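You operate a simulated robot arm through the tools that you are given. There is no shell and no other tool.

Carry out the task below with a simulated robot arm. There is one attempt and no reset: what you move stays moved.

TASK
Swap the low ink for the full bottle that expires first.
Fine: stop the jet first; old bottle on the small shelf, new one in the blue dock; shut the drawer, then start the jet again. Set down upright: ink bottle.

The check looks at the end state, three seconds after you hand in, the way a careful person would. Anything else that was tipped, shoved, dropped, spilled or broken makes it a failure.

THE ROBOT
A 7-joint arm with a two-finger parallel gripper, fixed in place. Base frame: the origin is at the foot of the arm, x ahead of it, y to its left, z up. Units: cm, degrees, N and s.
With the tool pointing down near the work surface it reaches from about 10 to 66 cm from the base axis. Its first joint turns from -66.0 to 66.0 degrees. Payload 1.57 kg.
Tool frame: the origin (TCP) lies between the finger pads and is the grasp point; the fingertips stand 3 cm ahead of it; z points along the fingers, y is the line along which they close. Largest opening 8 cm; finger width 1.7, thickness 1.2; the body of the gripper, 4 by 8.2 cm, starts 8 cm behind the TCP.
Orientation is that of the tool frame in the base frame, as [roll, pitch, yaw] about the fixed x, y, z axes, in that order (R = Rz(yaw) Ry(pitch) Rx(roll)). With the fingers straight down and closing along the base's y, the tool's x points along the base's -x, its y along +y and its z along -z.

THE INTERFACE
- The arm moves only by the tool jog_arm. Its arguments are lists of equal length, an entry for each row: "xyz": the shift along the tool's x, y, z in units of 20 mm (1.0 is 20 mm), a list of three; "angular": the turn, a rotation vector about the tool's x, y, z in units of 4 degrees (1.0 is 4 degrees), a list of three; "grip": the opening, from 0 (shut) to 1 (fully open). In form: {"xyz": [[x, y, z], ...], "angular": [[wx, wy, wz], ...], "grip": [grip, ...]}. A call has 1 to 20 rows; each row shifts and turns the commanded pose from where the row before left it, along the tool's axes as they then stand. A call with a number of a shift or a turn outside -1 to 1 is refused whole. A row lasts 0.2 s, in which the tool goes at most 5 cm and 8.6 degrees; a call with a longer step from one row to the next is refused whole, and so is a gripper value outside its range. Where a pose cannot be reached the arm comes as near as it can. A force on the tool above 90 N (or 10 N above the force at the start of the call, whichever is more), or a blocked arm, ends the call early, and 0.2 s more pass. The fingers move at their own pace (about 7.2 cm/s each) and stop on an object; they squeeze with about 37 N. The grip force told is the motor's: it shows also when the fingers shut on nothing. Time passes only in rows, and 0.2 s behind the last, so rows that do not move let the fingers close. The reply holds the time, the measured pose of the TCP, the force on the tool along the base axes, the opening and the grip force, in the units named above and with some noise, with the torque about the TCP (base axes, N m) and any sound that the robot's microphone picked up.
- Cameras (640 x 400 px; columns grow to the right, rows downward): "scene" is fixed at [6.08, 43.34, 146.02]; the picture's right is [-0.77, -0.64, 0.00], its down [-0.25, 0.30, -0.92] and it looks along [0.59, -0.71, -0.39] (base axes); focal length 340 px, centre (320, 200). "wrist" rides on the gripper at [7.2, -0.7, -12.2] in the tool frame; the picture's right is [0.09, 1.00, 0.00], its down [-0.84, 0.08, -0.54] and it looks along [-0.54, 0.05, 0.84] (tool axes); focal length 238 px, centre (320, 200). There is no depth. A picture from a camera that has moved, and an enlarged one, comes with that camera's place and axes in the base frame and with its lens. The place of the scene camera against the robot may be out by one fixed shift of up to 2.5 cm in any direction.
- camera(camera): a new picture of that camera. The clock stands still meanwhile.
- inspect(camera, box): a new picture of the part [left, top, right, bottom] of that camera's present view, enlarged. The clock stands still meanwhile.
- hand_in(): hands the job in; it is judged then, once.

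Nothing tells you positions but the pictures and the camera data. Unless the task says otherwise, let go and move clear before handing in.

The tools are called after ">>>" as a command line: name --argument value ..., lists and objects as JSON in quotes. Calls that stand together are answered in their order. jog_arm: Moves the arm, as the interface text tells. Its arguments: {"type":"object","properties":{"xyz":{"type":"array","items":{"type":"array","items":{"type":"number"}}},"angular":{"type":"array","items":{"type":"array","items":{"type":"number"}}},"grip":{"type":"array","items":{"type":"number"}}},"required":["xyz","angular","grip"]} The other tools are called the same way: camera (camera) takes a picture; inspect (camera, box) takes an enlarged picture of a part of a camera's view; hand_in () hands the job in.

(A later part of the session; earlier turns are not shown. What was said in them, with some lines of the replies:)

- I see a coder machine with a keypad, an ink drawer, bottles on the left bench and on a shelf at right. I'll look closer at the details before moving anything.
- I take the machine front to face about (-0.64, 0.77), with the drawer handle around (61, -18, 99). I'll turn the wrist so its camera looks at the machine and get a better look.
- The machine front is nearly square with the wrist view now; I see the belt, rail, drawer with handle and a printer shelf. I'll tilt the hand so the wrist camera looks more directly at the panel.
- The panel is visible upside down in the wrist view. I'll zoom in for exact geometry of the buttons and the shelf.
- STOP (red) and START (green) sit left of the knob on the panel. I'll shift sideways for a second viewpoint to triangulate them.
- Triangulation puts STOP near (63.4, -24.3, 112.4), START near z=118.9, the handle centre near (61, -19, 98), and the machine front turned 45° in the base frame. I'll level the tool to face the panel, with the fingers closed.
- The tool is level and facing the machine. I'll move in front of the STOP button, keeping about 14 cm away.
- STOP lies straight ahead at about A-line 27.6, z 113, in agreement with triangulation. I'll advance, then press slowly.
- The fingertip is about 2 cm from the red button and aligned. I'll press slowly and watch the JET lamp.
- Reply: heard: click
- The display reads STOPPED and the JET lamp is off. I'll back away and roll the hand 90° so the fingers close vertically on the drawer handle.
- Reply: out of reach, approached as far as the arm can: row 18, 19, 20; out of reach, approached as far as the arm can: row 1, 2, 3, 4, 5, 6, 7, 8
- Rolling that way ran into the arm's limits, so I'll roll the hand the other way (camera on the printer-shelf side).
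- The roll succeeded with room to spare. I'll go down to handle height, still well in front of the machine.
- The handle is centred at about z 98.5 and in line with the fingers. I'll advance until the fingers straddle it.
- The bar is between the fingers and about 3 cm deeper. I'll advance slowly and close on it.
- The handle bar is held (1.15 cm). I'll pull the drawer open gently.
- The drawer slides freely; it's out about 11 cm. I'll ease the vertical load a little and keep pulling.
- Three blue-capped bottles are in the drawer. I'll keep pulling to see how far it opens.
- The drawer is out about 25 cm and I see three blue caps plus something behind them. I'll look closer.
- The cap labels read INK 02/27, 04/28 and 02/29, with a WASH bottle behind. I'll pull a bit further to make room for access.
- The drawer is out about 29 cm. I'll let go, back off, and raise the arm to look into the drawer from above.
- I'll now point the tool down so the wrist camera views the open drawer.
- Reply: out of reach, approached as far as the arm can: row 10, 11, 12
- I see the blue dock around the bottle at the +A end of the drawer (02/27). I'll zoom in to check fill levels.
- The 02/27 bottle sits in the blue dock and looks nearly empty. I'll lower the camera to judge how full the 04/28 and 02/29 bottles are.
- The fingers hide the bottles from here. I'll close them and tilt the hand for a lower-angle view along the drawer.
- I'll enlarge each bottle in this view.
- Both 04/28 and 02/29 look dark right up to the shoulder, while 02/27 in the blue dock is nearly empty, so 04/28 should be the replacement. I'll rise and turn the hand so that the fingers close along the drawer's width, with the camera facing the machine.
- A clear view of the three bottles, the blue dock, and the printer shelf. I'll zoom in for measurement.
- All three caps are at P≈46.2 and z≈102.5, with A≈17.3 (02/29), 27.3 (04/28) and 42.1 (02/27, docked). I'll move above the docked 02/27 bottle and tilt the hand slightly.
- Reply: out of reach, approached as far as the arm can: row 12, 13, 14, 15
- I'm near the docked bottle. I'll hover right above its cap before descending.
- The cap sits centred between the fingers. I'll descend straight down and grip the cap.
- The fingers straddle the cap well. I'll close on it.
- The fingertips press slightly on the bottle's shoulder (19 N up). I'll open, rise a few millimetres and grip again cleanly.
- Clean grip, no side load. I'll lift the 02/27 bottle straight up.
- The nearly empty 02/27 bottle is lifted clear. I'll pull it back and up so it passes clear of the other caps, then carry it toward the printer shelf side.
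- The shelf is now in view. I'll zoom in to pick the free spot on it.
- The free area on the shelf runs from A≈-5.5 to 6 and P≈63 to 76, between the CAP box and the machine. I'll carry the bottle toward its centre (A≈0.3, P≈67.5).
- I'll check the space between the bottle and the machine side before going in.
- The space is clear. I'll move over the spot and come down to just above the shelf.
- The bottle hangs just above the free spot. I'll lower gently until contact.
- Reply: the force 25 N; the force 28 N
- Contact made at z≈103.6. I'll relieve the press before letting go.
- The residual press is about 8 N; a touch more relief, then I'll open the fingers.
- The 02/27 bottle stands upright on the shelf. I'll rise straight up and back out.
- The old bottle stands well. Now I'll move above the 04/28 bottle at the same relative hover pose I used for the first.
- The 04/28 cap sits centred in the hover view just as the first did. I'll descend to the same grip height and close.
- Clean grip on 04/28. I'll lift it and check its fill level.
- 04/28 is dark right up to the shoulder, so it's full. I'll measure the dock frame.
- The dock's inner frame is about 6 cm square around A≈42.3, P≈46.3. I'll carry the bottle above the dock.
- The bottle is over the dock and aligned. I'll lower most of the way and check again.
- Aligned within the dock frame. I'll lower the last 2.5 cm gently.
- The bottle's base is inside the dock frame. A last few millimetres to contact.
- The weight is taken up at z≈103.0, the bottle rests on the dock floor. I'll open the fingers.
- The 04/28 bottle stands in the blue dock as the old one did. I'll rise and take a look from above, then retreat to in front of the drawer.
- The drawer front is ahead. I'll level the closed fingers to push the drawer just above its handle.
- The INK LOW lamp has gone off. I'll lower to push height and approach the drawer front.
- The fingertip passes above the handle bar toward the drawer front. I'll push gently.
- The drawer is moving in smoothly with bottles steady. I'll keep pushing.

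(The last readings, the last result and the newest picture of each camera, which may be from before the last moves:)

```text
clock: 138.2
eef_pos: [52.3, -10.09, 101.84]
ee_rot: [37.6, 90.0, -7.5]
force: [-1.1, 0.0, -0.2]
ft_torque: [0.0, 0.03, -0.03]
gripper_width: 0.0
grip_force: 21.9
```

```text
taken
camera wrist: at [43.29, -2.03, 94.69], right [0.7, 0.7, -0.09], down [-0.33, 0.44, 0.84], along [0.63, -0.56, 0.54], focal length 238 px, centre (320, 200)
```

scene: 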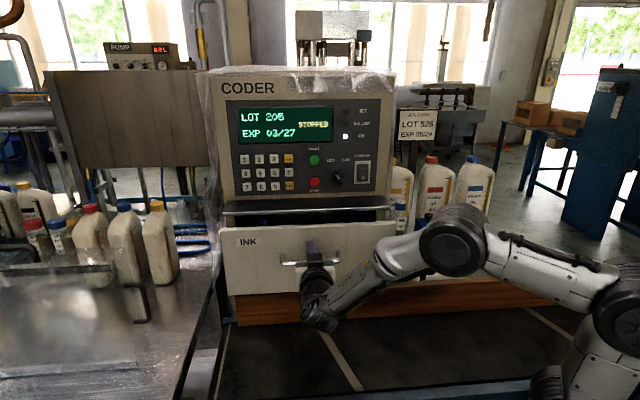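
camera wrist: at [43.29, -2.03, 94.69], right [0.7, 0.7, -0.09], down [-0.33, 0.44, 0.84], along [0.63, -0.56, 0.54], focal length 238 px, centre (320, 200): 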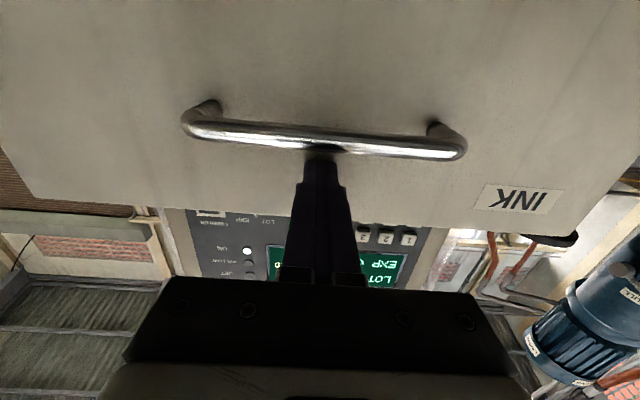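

>>> jog_arm --xyz '[[0, 0, 0.25], [0, 0, 0.3], [0, 0, 0.35], [0, 0, 0.35], [0, 0, 0.35], [0, 0, 0.35], [0, 0, 0.35], [0, 0, 0.35], [0, 0, 0.35], [0, 0, 0.35], [0, 0, 0.35], [0, 0, 0.35], [0, 0, 0.35], [0, 0, 0.35], [0, 0, 0.3], [0, 0, 0.3], [0, 0, 0.2], [0, 0, 0.2]]' --angular '[[0, 0, 0], [0, 0, 0], [0, 0, 0], [0, 0, 0], [0, 0, 0], [0, 0, 0], [0, 0, 0], [0, 0, 0], [0, 0, 0], [0, 0, 0], [0, 0, 0], [0, 0, 0], [0, 0, 0], [0, 0, 0], [0, 0, 0], [0, 0, 0], [0, 0, 0], [0, 0, 0]]' --grip '[0, 0, 0, 0, 0, 0, 0, 0, 0, 0, 0, 0, 0, 0, 0, 0, 0, 0]'

>>> camera --camera "scene"

>>> camera --camera "wrist"

```text
clock: 142.0
eef_pos: [60.6, -18.25, 101.71]
ee_rot: [-112.7, 90.0, -157.7]
force: [0.2, 1.2, -0.1]
ft_torque: [0.01, 0.04, 0.0]
gripper_width: 0.0
grip_force: 20.8
```

```text
taken
```

scene: 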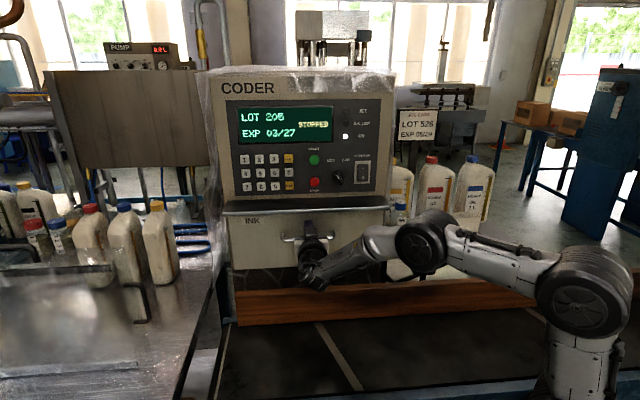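

```text
taken
camera wrist: at [51.46, -10.24, 94.65], right [0.7, 0.7, -0.09], down [-0.33, 0.44, 0.84], along [0.63, -0.56, 0.54], focal length 238 px, centre (320, 200)
```

wrist: 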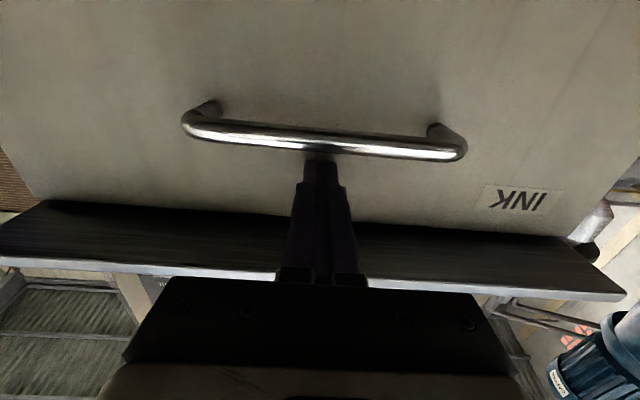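

Nearly closed. I'll finish slowly until it stops.

>>> jog_arm --xyz '[[0, 0, 0.15], [0, 0, 0.15], [0, 0, 0.15], [0, 0, 0.1], [0, 0, 0.1], [0, 0, 0.1]]' --angular '[[0, 0, 0], [0, 0, 0], [0, 0, 0], [0, 0, 0], [0, 0, 0], [0, 0, 0]]' --grip '[0, 0, 0, 0, 0, 0]'

>>> inspect --camera "scene" --box '[200, 180, 410, 300]'

```text
clock: 143.4
eef_pos: [61.66, -19.31, 101.85]
ee_rot: [12.5, 89.9, -32.5]
force: [-14.2, 9.6, 3.6]
ft_torque: [0.08, -0.04, -0.08]
gripper_width: 0.0
grip_force: 21.5
```

```text
3.05 times, centred on (305, 240) of scene
camera zoom: at [6.03, 43.38, 146.02], right [-0.77, -0.64, 0.0], down [-0.25, 0.3, -0.92], along [0.59, -0.71, -0.39], focal length 1037 px, centre (366, 78)
```

zoom: 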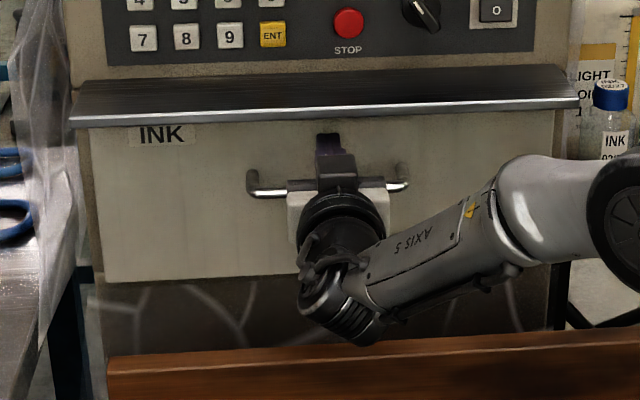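

It stopped against firm resistance at the original closed position. One small extra push to be sure, then I'll back off and check.

>>> jog_arm --xyz '[[0, 0, 0.1], [0, 0, 0.05], [0, 0, 0]]' --angular '[[0, 0, 0], [0, 0, 0], [0, 0, 0]]' --grip '[0, 0, 0]'

>>> jog_arm --xyz '[[0, 0, -0.3], [0, 0, -0.7], [0, 0, -1], [0, 0, -1], [0, 0, -1], [0, 0, -1], [0, 0, -1], [0, 0, -1], [0, 0, -1]]' --angular '[[0, 0, 0], [0, 0, 0], [0, 0, 0], [0, 0, 0], [0, 0, 0], [0, 0, 0], [0, 0, 0], [0, 0, 0], [0, 0, 0]]' --grip '[0, 0, 0, 0, 0, 0, 0, 0, 0]'

>>> camera --camera "scene"

>>> inspect --camera "scene" --box '[200, 180, 400, 305]'

```text
clock: 144.2
eef_pos: [61.65, -19.41, 101.85]
ee_rot: [0.7, 89.9, -44.2]
force: [-71.0, 46.9, 10.5]
ft_torque: [0.4, -0.45, -0.53]
gripper_width: 0.0
grip_force: 21.2
```

```text
clock: 146.2
eef_pos: [50.45, -8.36, 101.77]
ee_rot: [66.6, 90.0, 21.6]
force: [-0.1, -0.6, -0.3]
ft_torque: [0.01, 0.01, -0.02]
gripper_width: 0.0
grip_force: 21.9
```

```text
taken
```

scene: 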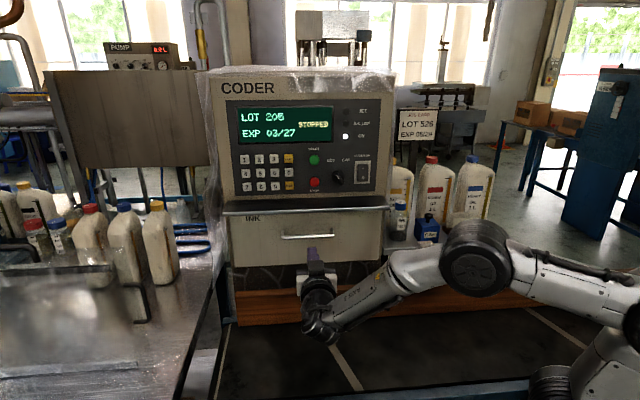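

```text
3.20 times, centred on (300, 242) of scene
camera zoom: at [6.08, 43.34, 146.02], right [-0.77, -0.64, 0.0], down [-0.25, 0.3, -0.92], along [0.59, -0.71, -0.39], focal length 1088 px, centre (384, 64)
```

zoom: 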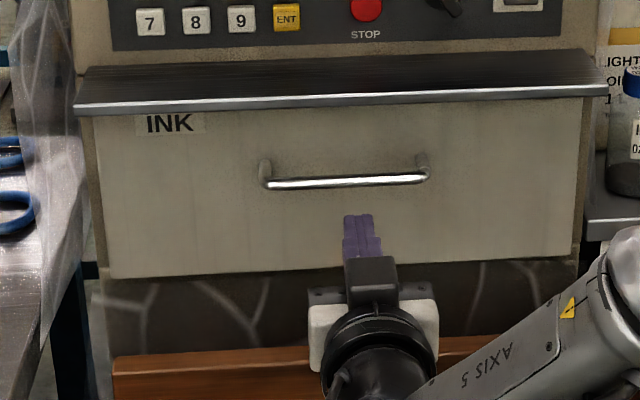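

The drawer is fully shut, identical to the start. Next I'll rise to the START button's height and approach it.

>>> jog_arm --xyz '[[-0.87, -0.108, 0], [-0.87, -0.108, 0], [-0.87, -0.108, 0], [-0.87, -0.108, 0], [-0.87, -0.108, 0], [-0.87, -0.108, 0], [-0.87, -0.108, 0], [-0.87, -0.108, 0], [-0.87, -0.108, 0], [-0.87, -0.108, 0], [0, 0, 0.8], [0, 0, 0.8]]' --angular '[[0, 0, 0], [0, 0, 0], [0, 0, 0], [0, 0, 0], [0, 0, 0], [0, 0, 0], [0, 0, 0], [0, 0, 0], [0, 0, 0], [0, 0, 0], [0, 0, 0], [0, 0, 0]]' --grip '[0, 0, 0, 0, 0, 0, 0, 0, 0, 0, 0, 0]'

>>> camera --camera "wrist"

>>> inspect --camera "scene" --box '[210, 70, 400, 220]'

```text
clock: 148.8
eef_pos: [51.27, -12.2, 119.29]
ee_rot: [-115.6, 90.0, -160.5]
force: [-0.2, -0.2, 0.3]
ft_torque: [0.03, 0.01, 0.01]
gripper_width: 0.0
grip_force: 21.6
```

```text
taken
camera wrist: at [42.16, -4.12, 112.13], right [0.7, 0.7, -0.09], down [-0.33, 0.44, 0.84], along [0.63, -0.56, 0.54], focal length 238 px, centre (320, 200)
```

wrist: 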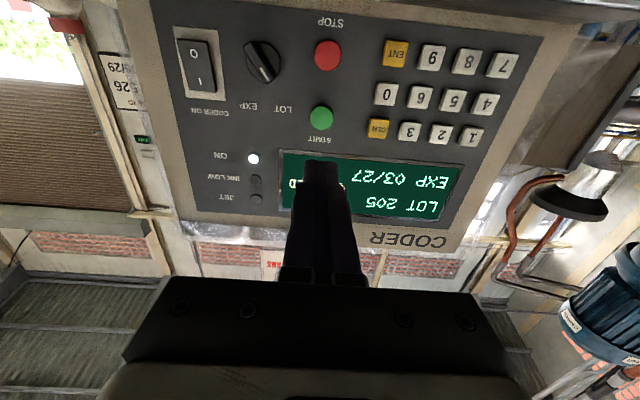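

```text
2.67 times, centred on (305, 145) of scene
camera zoom: at [6.08, 43.35, 146.02], right [-0.77, -0.64, 0.0], down [-0.25, 0.3, -0.92], along [0.59, -0.71, -0.39], focal length 907 px, centre (360, 347)
```

zoom: 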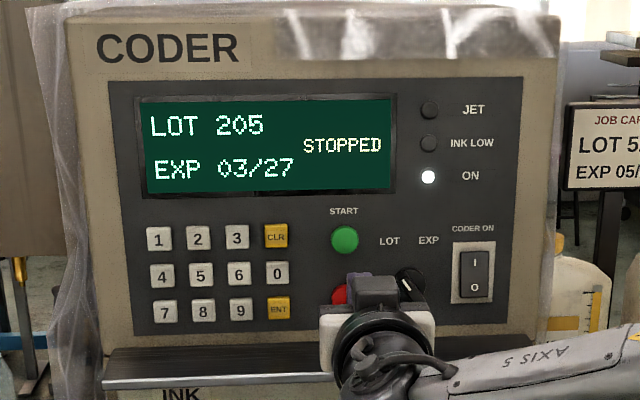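

START is straight ahead (z≈119.2). I'll advance and press.

>>> jog_arm --xyz '[[0, 0, 1], [0, 0, 1], [0, 0, 1], [0, 0, 1], [0, 0, 1], [0, 0, 0.6], [0, 0, 0.2], [0, 0, 0.2]]' --angular '[[0, 0, 0], [0, 0, 0], [0, 0, 0], [0, 0, 0], [0, 0, 0], [0, 0, 0], [0, 0, 0], [0, 0, 0]]' --grip '[0, 0, 0, 0, 0, 0, 0, 0]'

>>> camera --camera "wrist"

```text
clock: 150.6
eef_pos: [59.69, -20.65, 119.28]
ee_rot: [-85.4, 90.0, -130.4]
force: [-0.6, -0.4, 0.3]
ft_torque: [-0.02, 0.0, -0.01]
gripper_width: 0.02
grip_force: 21.4
```

```text
taken
camera wrist: at [50.67, -12.43, 112.14], right [0.7, 0.7, -0.09], down [-0.33, 0.44, 0.84], along [0.63, -0.56, 0.54], focal length 238 px, centre (320, 200)
```

wrist: 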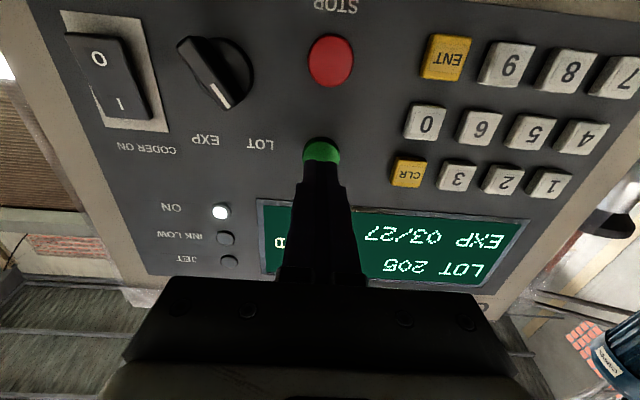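

>>> jog_arm --xyz '[[0, 0, 0.15], [0, 0, 0.15], [0, 0, 0.15], [0, 0, 0.15], [0, 0, 0.1], [0, 0, 0.1]]' --angular '[[0, 0, 0], [0, 0, 0], [0, 0, 0], [0, 0, 0], [0, 0, 0], [0, 0, 0]]' --grip '[0, 0, 0, 0, 0, 0]'

>>> inspect --camera "scene" --box '[210, 70, 400, 220]'

```text
clock: 152.0
eef_pos: [60.86, -21.69, 119.3]
ee_rot: [20.6, 89.9, -24.5]
force: [-8.6, 7.3, 1.2]
ft_torque: [0.01, -0.05, -0.03]
gripper_width: 0.02
grip_force: 21.7
heard: click
```

```text
2.67 times, centred on (305, 145) of scene
camera zoom: at [6.05, 43.37, 146.02], right [-0.77, -0.64, 0.0], down [-0.25, 0.3, -0.92], along [0.59, -0.71, -0.39], focal length 907 px, centre (360, 347)
```

zoom: 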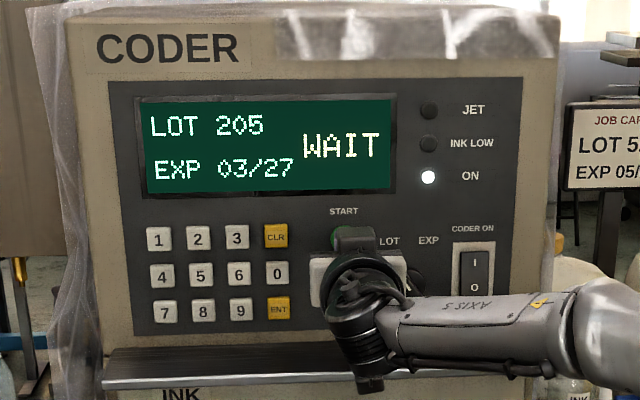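

Click heard; the display says WAIT. I'll back off and let it start up.

>>> jog_arm --xyz '[[0, 0, -0.5], [0, 0, -1], [0, 0, -1], [0, 0, -1], [0, 0, -1], [0, 0, -1], [0, 0, -1], [0, 0, -1], [0, 0, -1], [0, 0, 0], [0, 0, 0], [0, 0, 0], [0, 0, 0], [0, 0, 0], [0, 0, 0]]' --angular '[[0, 0, 0], [0, 0, 0], [0, 0, 0], [0, 0, 0], [0, 0, 0], [0, 0, 0], [0, 0, 0], [0, 0, 0], [0, 0, 0], [0, 0, 0], [0, 0, 0], [0, 0, 0], [0, 0, 0], [0, 0, 0], [0, 0, 0]]' --grip '[0, 0, 0, 0, 0, 0, 0, 0, 0, 0, 0, 0, 0, 0, 0]'

>>> camera --camera "scene"

>>> inspect --camera "scene" --box '[210, 70, 400, 220]'

```text
clock: 155.2
eef_pos: [48.84, -9.78, 119.12]
ee_rot: [34.1, 89.9, -10.9]
force: [0.2, -0.5, 0.6]
ft_torque: [0.0, 0.03, 0.0]
gripper_width: 0.02
grip_force: 21.3
```

```text
taken
```

scene: 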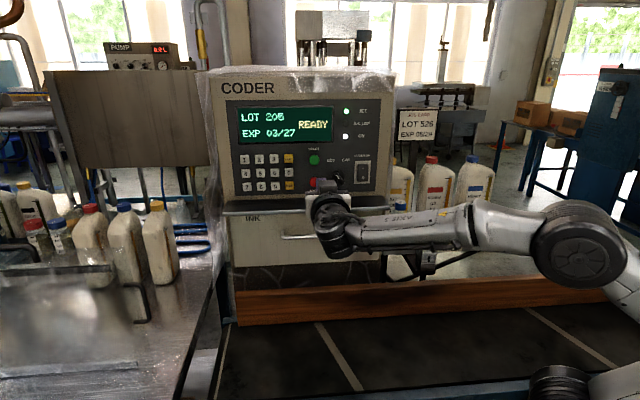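

```text
2.67 times, centred on (305, 145) of scene
camera zoom: at [6.08, 43.34, 146.02], right [-0.77, -0.64, 0.0], down [-0.25, 0.3, -0.92], along [0.59, -0.71, -0.39], focal length 907 px, centre (360, 347)
```

zoom: 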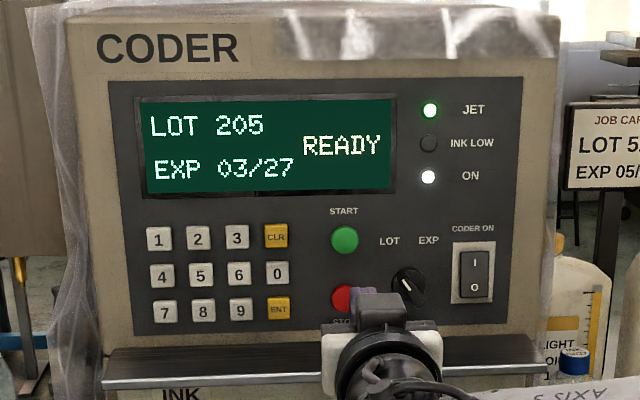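

The display reads READY, JET is on and INK LOW is off. I'll move clear and do a final check of the shelf.

>>> jog_arm --xyz '[[-0.5, 0.5, -0.5], [-0.5, 0.8, -0.8], [-0.5, 0.8, -0.8], [-0.5, 0.8, -0.8], [-0.5, 0.8, -0.8], [-0.5, 0.8, -0.8], [-0.5, 0.8, -0.8], [0, 0, 0]]' --angular '[[0, 0, 0], [0, 0, 0], [0, 0, 0], [0, 0, 0], [0, 0, 0], [0, 0, 0], [0, 0, 0], [0, 0, 0]]' --grip '[0, 0, 0, 0, 0, 0, 0, 0]'

>>> camera --camera "scene"

>>> inspect --camera "scene" --box '[370, 150, 530, 290]'

```text
clock: 157.0
eef_pos: [48.68, 5.28, 126.2]
ee_rot: [100.5, 89.9, 55.6]
force: [0.9, 1.1, -0.2]
ft_torque: [0.02, 0.01, -0.01]
gripper_width: 0.0
grip_force: 21.3
```

```text
taken
```

scene: 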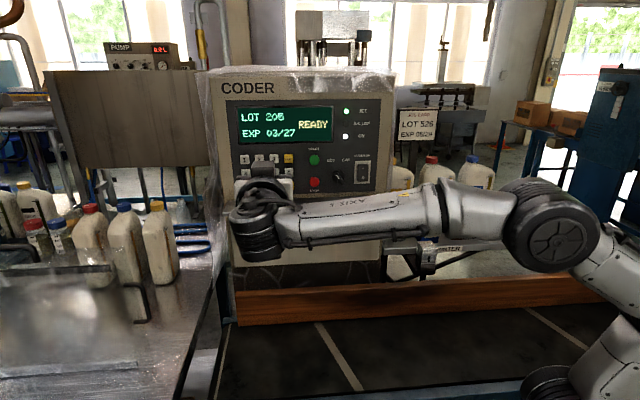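

```text
2.86 times, centred on (450, 220) of scene
camera zoom: at [6.08, 43.35, 146.02], right [-0.77, -0.64, 0.0], down [-0.25, 0.3, -0.92], along [0.59, -0.71, -0.39], focal length 972 px, centre (-51, 143)
```

zoom: 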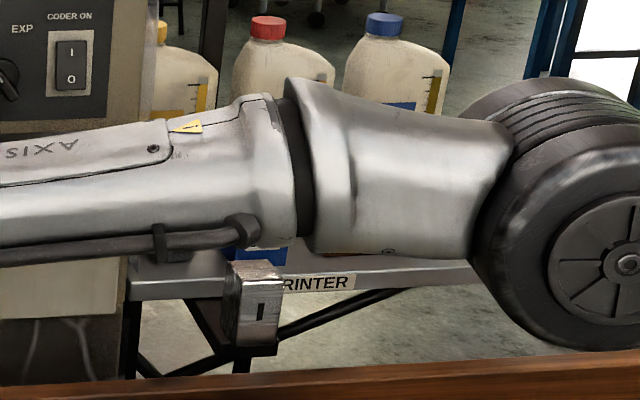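

The arm is hiding the shelf from the camera; I'll shift aside to confirm.

>>> jog_arm --xyz '[[0.7, -0.7, -0.7], [0.7, -0.7, -0.7], [0.7, -0.7, -0.7], [0.7, -0.7, -0.7], [0.7, -0.7, -0.7], [0.7, -0.7, -0.7], [0, 0, 0]]' --angular '[[0, 0, 0], [0, 0, 0], [0, 0, 0], [0, 0, 0], [0, 0, 0], [0, 0, 0], [0, 0, 0]]' --grip '[0, 0, 0, 0, 0, 0, 0]'

>>> camera --camera "scene"

>>> inspect --camera "scene" --box '[370, 150, 530, 290]'

```text
clock: 158.6
eef_pos: [37.04, 5.34, 117.75]
ee_rot: [52.8, 90.0, 7.8]
force: [-0.5, -0.3, 1.1]
ft_torque: [-0.01, 0.03, 0.0]
gripper_width: 0.0
grip_force: 21.6
```

```text
taken
```

scene: 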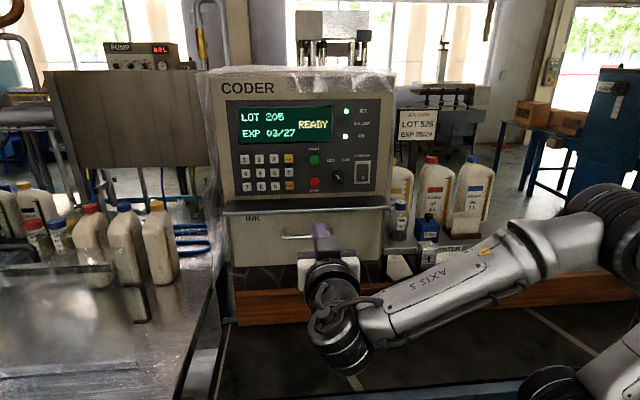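

```text
2.86 times, centred on (450, 220) of scene
camera zoom: at [6.08, 43.34, 146.02], right [-0.77, -0.64, 0.0], down [-0.25, 0.3, -0.92], along [0.59, -0.71, -0.39], focal length 972 px, centre (-51, 143)
```

zoom: 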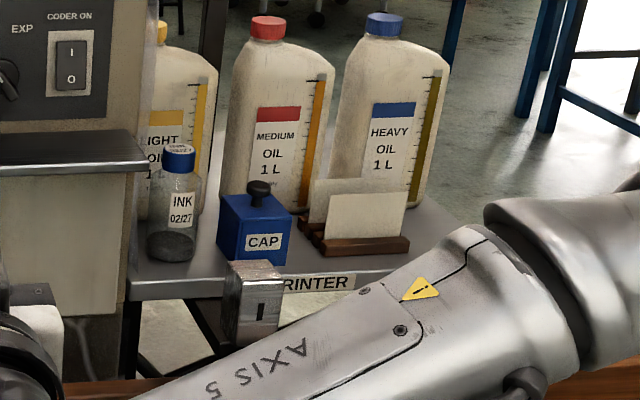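

The old 02/27 bottle stands upright on the shelf, the 04/28 bottle is in the dock with the drawer shut, and the jet is running (READY, INK LOW off). The arm is clear, so I'm handing in.

>>> hand_in

```text
The job is handed in.
```

The ink is swapped. The full bottle marked 04/28 is in the blue dock, and the nearly empty 02/27 bottle stands upright on the small shelf.

- **Choice of bottle:** the other bottle in the drawer, 02/29, also looked full. I took 04/28 because it expires first.
- **Small shelf:** I took this to be the one labelled PRINTER, to the right of the machine. I set the old bottle between the CAP box and the machine side.
- **Jet:** I stopped it before opening the drawer and started it again after shutting the drawer. The display reads READY, the JET lamp is on and the INK LOW lamp is off.
- **Drawer:** it is fully shut, and looks the same as it did at the start.
- **Contact:** I pressed the old bottle onto the shelf with up to about 28 N before easing off. The last push on the drawer reached about 85 N. I saw nothing moved or damaged by either.

The display still shows LOT 205 EXP 03/27, while the job card reads LOT 526 EXP 05/29. I left those settings alone, since the task did not ask to change them.
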